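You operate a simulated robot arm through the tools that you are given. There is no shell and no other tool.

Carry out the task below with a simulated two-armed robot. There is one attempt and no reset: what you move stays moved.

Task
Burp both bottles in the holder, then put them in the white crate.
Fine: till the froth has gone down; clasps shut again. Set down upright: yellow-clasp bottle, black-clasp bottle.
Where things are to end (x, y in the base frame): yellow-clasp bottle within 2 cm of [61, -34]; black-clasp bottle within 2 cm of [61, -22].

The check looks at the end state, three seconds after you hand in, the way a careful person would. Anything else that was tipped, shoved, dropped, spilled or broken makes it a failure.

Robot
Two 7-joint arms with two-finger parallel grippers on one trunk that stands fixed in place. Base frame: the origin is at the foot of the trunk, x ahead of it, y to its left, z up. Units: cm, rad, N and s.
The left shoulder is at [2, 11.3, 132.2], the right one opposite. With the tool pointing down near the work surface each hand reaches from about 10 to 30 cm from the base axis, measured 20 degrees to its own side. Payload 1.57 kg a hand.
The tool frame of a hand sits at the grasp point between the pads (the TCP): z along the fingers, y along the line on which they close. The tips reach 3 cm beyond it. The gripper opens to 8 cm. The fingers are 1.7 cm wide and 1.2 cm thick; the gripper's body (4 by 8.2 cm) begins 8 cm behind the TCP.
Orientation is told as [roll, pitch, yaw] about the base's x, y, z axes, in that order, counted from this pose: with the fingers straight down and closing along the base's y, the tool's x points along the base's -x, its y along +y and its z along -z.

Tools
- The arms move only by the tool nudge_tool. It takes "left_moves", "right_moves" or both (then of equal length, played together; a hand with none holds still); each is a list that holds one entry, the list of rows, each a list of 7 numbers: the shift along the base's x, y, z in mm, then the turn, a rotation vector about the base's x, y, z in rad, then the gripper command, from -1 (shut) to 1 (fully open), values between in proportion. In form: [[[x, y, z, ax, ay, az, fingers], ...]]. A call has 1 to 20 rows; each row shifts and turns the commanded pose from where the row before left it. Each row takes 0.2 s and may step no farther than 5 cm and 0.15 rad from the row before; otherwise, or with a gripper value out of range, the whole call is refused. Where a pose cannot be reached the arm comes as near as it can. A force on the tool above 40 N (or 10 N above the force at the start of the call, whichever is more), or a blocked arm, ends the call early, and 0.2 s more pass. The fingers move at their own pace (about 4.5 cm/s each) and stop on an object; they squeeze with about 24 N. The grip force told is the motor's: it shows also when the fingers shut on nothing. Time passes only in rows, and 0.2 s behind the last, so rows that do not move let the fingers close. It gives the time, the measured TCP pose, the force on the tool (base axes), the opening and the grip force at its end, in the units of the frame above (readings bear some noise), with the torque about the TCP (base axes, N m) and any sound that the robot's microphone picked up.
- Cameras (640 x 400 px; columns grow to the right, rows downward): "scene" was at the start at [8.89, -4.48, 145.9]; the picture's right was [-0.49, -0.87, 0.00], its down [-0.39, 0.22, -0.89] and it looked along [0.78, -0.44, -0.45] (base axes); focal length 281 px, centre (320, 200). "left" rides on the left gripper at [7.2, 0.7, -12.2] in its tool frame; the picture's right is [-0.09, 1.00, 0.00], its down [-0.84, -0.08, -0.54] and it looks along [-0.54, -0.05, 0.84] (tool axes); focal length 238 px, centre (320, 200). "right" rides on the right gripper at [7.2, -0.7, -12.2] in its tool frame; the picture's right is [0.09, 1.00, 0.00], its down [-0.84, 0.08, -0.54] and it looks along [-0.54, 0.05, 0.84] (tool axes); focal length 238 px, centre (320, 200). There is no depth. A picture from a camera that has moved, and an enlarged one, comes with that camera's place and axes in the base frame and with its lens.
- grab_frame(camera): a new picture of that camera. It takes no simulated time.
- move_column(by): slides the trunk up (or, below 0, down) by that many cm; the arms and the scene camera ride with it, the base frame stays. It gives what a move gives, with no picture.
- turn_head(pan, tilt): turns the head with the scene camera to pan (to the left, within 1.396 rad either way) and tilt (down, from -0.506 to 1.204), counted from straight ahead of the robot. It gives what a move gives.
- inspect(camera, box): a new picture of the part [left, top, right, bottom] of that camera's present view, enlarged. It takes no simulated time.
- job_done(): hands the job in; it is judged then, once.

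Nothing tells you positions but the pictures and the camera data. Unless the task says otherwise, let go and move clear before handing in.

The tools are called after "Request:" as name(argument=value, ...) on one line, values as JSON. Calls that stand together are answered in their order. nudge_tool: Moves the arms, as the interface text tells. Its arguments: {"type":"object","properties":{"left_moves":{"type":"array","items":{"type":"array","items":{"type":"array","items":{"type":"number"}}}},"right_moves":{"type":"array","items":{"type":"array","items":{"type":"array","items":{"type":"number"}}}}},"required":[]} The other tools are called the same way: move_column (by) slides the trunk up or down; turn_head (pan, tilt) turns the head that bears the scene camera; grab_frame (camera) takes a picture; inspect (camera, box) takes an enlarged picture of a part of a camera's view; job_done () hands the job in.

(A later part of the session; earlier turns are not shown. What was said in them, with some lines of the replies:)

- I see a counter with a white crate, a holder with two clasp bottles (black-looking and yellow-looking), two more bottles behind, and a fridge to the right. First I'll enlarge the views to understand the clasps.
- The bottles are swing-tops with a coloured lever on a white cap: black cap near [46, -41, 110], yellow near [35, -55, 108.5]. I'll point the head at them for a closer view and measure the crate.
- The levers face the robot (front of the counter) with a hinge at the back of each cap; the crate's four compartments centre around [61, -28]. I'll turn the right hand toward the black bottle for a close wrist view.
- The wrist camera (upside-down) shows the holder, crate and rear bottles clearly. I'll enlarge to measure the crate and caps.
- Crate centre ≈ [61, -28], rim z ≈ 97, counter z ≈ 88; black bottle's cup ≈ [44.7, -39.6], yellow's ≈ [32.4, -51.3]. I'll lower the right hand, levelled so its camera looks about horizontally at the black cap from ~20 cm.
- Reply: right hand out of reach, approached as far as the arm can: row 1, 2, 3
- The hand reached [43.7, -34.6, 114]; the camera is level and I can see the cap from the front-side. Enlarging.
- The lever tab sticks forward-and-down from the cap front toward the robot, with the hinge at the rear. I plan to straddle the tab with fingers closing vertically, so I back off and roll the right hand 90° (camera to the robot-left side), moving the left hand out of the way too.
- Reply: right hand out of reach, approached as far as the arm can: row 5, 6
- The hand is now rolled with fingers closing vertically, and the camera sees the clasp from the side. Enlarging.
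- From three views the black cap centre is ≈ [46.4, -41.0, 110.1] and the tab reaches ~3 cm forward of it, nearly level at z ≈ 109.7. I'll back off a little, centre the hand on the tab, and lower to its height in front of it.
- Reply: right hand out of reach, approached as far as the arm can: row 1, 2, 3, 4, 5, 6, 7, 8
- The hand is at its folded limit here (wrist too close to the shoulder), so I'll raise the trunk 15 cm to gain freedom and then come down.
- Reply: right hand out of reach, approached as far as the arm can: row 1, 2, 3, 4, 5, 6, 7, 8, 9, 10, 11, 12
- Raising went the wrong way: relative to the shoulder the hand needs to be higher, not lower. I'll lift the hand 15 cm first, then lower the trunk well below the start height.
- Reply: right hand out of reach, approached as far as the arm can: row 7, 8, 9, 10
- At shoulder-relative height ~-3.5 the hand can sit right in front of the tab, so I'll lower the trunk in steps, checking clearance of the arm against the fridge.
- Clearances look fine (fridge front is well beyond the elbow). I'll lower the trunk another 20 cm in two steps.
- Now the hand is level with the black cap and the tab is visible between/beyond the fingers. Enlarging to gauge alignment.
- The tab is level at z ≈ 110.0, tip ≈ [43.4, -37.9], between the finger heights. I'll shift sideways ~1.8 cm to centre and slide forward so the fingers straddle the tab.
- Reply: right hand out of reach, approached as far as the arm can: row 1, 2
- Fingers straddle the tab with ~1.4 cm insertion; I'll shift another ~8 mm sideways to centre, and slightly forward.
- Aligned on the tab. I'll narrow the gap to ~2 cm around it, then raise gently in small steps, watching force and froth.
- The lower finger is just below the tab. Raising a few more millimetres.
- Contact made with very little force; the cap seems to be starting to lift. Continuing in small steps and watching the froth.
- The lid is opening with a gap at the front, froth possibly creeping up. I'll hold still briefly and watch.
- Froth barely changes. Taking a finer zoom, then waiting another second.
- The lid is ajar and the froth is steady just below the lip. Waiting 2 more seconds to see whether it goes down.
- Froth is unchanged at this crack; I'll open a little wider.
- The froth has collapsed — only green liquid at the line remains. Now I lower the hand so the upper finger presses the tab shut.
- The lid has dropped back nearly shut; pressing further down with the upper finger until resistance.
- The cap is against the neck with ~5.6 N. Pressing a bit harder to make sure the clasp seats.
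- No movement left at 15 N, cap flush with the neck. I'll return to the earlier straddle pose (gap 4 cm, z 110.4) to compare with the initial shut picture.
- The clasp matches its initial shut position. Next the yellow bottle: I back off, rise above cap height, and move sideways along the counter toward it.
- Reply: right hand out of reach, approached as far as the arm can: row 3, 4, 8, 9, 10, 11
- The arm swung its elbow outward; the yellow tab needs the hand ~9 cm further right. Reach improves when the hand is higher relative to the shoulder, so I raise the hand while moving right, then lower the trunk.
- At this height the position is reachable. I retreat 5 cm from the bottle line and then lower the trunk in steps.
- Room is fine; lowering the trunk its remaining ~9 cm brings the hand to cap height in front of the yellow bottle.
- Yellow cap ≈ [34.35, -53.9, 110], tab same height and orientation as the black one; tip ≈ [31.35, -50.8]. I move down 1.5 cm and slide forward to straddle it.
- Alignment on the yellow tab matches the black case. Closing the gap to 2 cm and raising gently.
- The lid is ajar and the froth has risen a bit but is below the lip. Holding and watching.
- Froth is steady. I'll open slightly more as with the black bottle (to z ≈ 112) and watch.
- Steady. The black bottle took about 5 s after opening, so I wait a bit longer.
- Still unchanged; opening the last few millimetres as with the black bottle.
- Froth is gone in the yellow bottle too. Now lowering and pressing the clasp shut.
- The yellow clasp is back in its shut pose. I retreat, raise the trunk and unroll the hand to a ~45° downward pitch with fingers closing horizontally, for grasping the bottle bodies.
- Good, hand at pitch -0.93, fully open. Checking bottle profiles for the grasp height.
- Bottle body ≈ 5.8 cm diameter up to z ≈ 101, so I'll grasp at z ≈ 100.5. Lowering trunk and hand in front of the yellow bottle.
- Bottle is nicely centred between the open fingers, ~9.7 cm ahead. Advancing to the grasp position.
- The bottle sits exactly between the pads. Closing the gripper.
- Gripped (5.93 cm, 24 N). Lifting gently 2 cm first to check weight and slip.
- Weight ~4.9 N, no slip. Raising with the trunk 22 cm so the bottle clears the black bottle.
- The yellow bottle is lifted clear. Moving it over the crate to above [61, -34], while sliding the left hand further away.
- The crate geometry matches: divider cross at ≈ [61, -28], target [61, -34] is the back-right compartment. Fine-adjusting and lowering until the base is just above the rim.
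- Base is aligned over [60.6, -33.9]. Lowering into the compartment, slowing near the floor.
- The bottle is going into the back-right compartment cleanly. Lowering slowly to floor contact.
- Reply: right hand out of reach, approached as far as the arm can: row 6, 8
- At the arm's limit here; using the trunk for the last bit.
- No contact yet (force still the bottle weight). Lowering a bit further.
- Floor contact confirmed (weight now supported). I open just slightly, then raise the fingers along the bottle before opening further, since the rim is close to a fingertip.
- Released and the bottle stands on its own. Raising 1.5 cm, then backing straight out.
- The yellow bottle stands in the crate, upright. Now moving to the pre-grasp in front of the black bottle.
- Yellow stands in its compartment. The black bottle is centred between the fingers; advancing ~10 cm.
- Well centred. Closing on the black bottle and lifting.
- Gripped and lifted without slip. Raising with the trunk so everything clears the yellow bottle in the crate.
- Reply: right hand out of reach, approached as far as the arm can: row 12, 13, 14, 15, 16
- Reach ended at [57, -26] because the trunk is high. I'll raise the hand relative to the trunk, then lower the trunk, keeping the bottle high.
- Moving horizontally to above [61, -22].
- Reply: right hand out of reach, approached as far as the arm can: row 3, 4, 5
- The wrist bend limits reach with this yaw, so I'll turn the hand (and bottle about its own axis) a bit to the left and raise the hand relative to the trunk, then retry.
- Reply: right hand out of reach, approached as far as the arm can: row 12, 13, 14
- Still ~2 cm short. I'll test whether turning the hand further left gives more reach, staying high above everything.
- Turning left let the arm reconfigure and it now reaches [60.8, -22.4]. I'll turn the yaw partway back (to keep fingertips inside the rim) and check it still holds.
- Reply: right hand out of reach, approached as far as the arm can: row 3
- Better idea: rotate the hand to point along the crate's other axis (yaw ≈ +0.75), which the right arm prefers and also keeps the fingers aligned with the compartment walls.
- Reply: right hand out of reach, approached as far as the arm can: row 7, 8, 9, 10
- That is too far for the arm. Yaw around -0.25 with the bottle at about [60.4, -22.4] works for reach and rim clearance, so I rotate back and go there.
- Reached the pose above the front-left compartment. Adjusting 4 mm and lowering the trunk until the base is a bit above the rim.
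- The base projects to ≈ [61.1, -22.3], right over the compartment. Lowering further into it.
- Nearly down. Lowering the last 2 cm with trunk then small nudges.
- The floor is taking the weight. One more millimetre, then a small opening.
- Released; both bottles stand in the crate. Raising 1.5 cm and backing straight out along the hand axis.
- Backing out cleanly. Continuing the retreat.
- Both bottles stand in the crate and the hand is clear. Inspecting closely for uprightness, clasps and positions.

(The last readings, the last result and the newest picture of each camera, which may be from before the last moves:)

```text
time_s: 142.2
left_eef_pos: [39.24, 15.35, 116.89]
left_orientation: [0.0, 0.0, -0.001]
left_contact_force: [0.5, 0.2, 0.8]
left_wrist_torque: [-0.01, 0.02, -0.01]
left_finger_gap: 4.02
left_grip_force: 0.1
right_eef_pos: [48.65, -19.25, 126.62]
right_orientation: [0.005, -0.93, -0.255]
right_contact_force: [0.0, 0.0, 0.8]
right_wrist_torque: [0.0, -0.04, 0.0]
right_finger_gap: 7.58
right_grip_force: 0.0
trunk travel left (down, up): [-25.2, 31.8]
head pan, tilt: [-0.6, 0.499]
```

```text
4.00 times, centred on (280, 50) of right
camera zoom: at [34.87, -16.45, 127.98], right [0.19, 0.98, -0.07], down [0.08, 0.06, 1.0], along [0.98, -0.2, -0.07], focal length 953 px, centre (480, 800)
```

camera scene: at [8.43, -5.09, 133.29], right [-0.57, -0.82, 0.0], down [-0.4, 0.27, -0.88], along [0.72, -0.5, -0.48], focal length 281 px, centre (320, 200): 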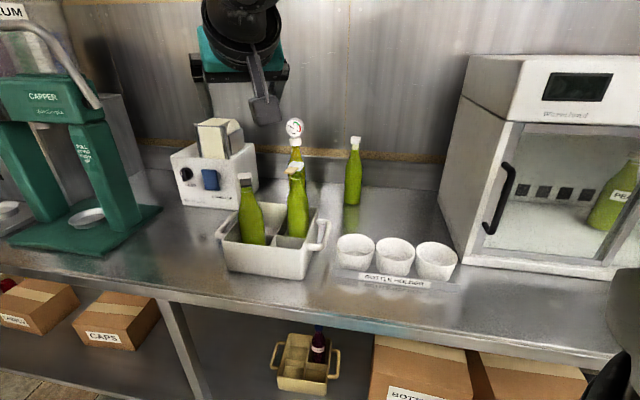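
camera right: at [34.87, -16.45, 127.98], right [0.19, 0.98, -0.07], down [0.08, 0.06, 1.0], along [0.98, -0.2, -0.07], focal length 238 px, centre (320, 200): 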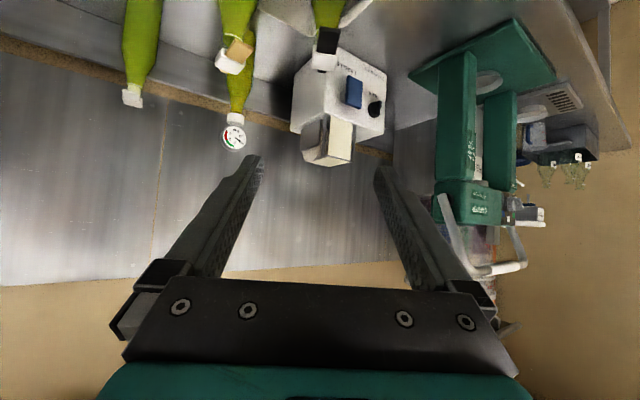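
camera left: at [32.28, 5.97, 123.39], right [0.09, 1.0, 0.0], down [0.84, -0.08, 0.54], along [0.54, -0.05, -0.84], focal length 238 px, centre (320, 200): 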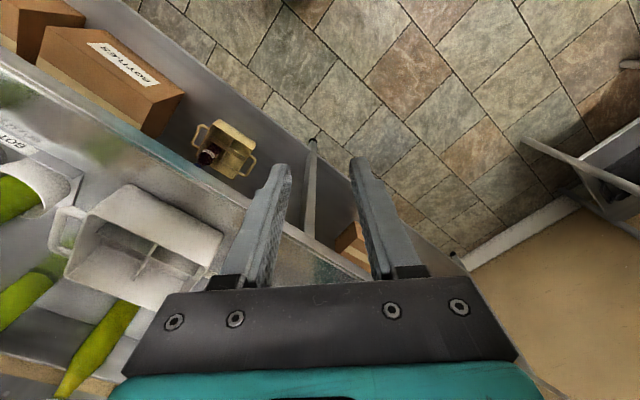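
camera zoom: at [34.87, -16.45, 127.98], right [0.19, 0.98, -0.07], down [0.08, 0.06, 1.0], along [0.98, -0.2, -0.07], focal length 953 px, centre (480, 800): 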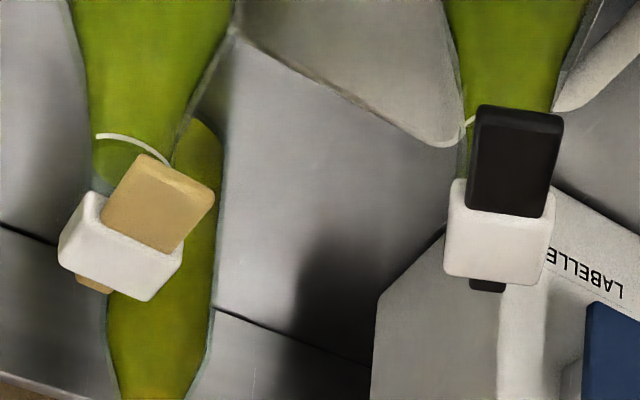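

Both look upright and shut with no froth. For a last clasp check I'll bring the wrist camera level with the caps (hand stays ~5 cm clear of them).

Request:
move_column(by=-15)

Request:
grab_frame(camera="right")

Request:
inspect(camera="scene", box=[220, 90, 320, 170])

```text
time_s: 143.9
left_eef_pos: [39.31, 15.46, 101.93]
left_orientation: [0.0, -0.002, -0.001]
left_contact_force: [-0.5, 0.0, -0.1]
left_wrist_torque: [-0.01, -0.02, -0.01]
left_finger_gap: 4.02
left_grip_force: 0.1
right_eef_pos: [48.71, -19.21, 111.7]
right_orientation: [0.008, -0.93, -0.255]
right_contact_force: [-0.2, 0.0, -0.4]
right_wrist_torque: [0.0, 0.01, 0.0]
right_finger_gap: 7.58
right_grip_force: 0.1
trunk travel left (down, up): [-10.2, 46.8]
head pan, tilt: [-0.6, 0.499]
```

```text
taken
camera right: at [34.86, -16.45, 113.01], right [0.19, 0.98, -0.07], down [0.08, 0.06, 1.0], along [0.98, -0.2, -0.07], focal length 238 px, centre (320, 200)
```

right: 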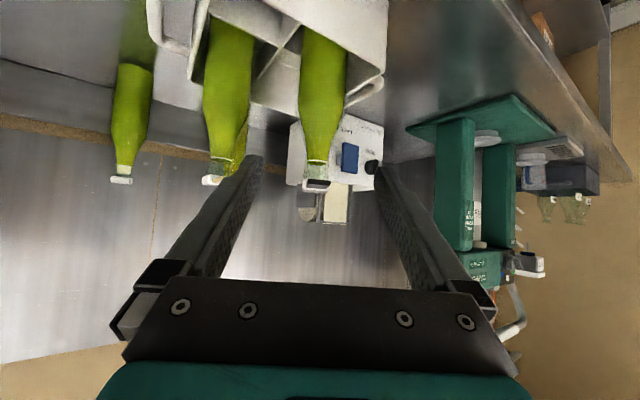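

```text
5.00 times, centred on (270, 130) of scene
camera zoom: at [8.42, -5.09, 118.31], right [-0.57, -0.82, 0.0], down [-0.39, 0.27, -0.88], along [0.72, -0.5, -0.48], focal length 1406 px, centre (570, 550)
```

zoom: 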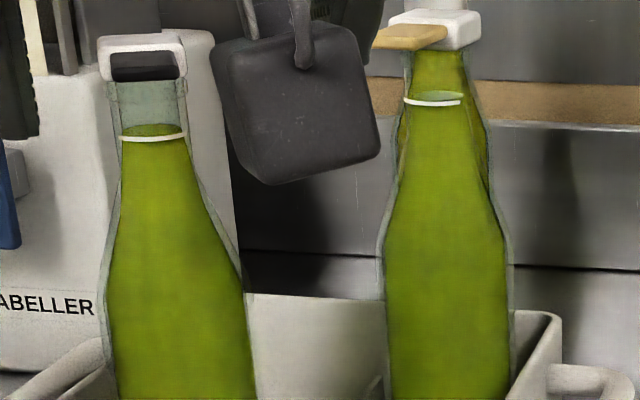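

Request:
inspect(camera="right", box=[190, 140, 270, 200])

Request:
inspect(camera="right", box=[280, 140, 360, 200])

Request:
inspect(camera="scene", box=[285, 85, 325, 115])

Request:
inspect(camera="scene", box=[230, 90, 270, 120])

```text
6.67 times, centred on (230, 170) of right
camera zoom: at [34.86, -16.45, 113.01], right [0.19, 0.98, -0.07], down [0.08, 0.06, 1.0], along [0.98, -0.2, -0.07], focal length 1589 px, centre (920, 400)
```

zoom: 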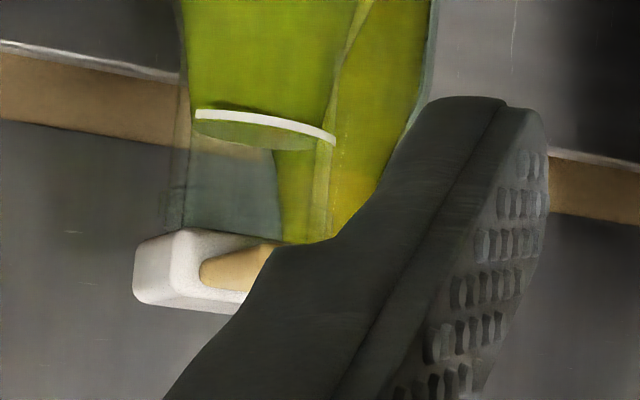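

```text
6.67 times, centred on (320, 170) of right
camera zoom: at [34.86, -16.45, 113.01], right [0.19, 0.98, -0.07], down [0.08, 0.06, 1.0], along [0.98, -0.2, -0.07], focal length 1589 px, centre (320, 400)
```

zoom: 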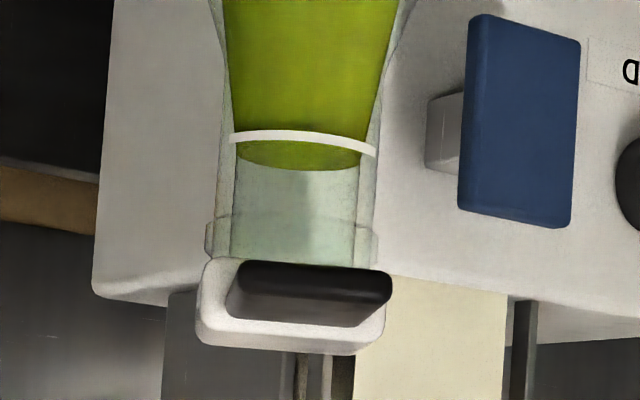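

```text
13.33 times, centred on (305, 100) of scene
camera zoom: at [8.42, -5.09, 118.31], right [-0.57, -0.82, 0.0], down [-0.39, 0.27, -0.88], along [0.72, -0.5, -0.48], focal length 3750 px, centre (520, 1533)
```

zoom: 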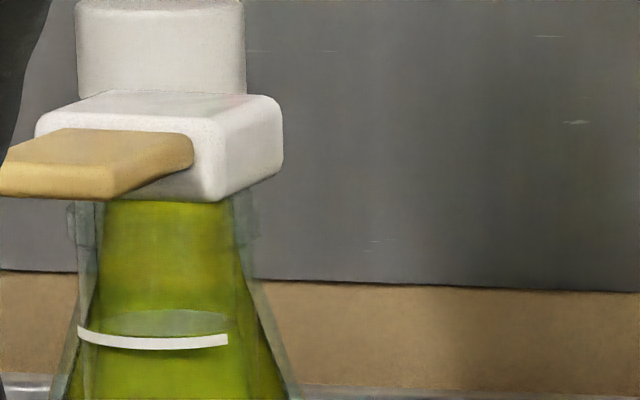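

```text
13.33 times, centred on (250, 105) of scene
camera zoom: at [8.42, -5.09, 118.31], right [-0.57, -0.82, 0.0], down [-0.39, 0.27, -0.88], along [0.72, -0.5, -0.48], focal length 3750 px, centre (1253, 1467)
```

zoom: 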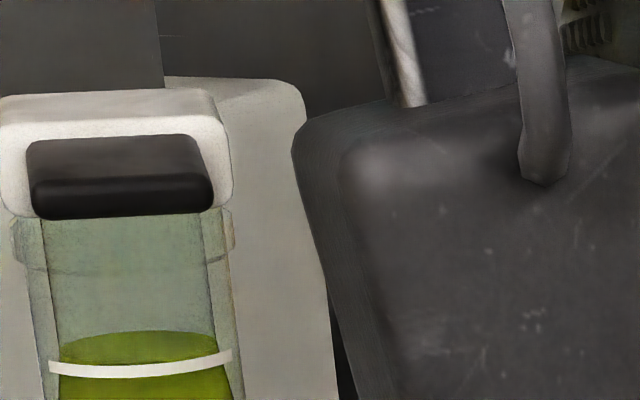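

Both caps sit flush on the necks, with no froth. I raise the hand clear and hand in.

Request:
move_column(by=18)

Request:
grab_frame(camera="scene")

```text
time_s: 145.9
left_eef_pos: [39.38, 15.41, 119.94]
left_orientation: [0.0, 0.001, 0.0]
left_contact_force: [-0.5, 0.0, 0.3]
left_wrist_torque: [-0.01, 0.0, 0.03]
left_finger_gap: 4.01
left_grip_force: 0.0
right_eef_pos: [48.72, -19.27, 129.42]
right_orientation: [0.008, -0.931, -0.255]
right_contact_force: [-0.5, -0.2, -0.1]
right_wrist_torque: [0.03, -0.02, -0.01]
right_finger_gap: 7.6
right_grip_force: 0.0
trunk travel left (down, up): [-28.2, 28.8]
head pan, tilt: [-0.6, 0.499]
```

```text
taken
camera scene: at [8.43, -5.09, 136.29], right [-0.57, -0.82, 0.0], down [-0.4, 0.27, -0.88], along [0.72, -0.5, -0.48], focal length 281 px, centre (320, 200)
```

scene: 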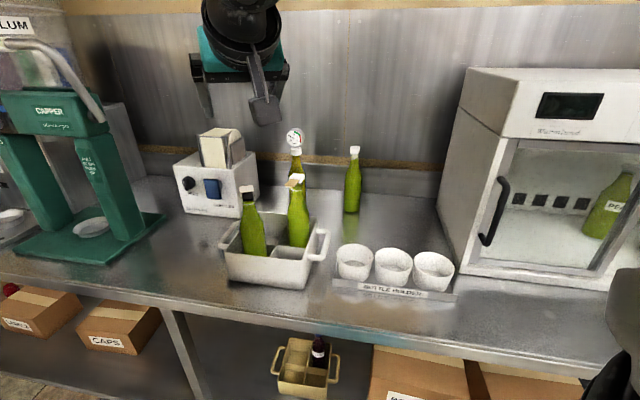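

Both bottles are upright in the crate with their clasps shut, everything else is in its place, and both hands are clear. Handing in.

Request:
job_done()

```text
The job is handed in.
```

I burped both bottles until the froth was gone, pressed their clasps shut again, and stood them upright in the white crate. The job is handed in; the check's result has not come back to me.

| Bottle | Target (x, y) | Estimated final position (x, y) |
|---|---|---|
| Yellow clasp | [61, -34] | about [60.4, -34.2] |
| Black clasp | [61, -22] | about [60.8, -22.3] |

- **Position estimates:** these come from the hand's readings at release and the camera views, and both fall within 2 cm of their targets.
- **Clasps and froth:** in the last close views both caps sat flush on the necks and neither bottle showed froth.
- **Yellow bottle:** it appears to have turned a little about its own axis, so its clasp now points slightly more to the left.
- **Surroundings:** nothing else looked moved or spilled, and both hands were clear before I handed in.
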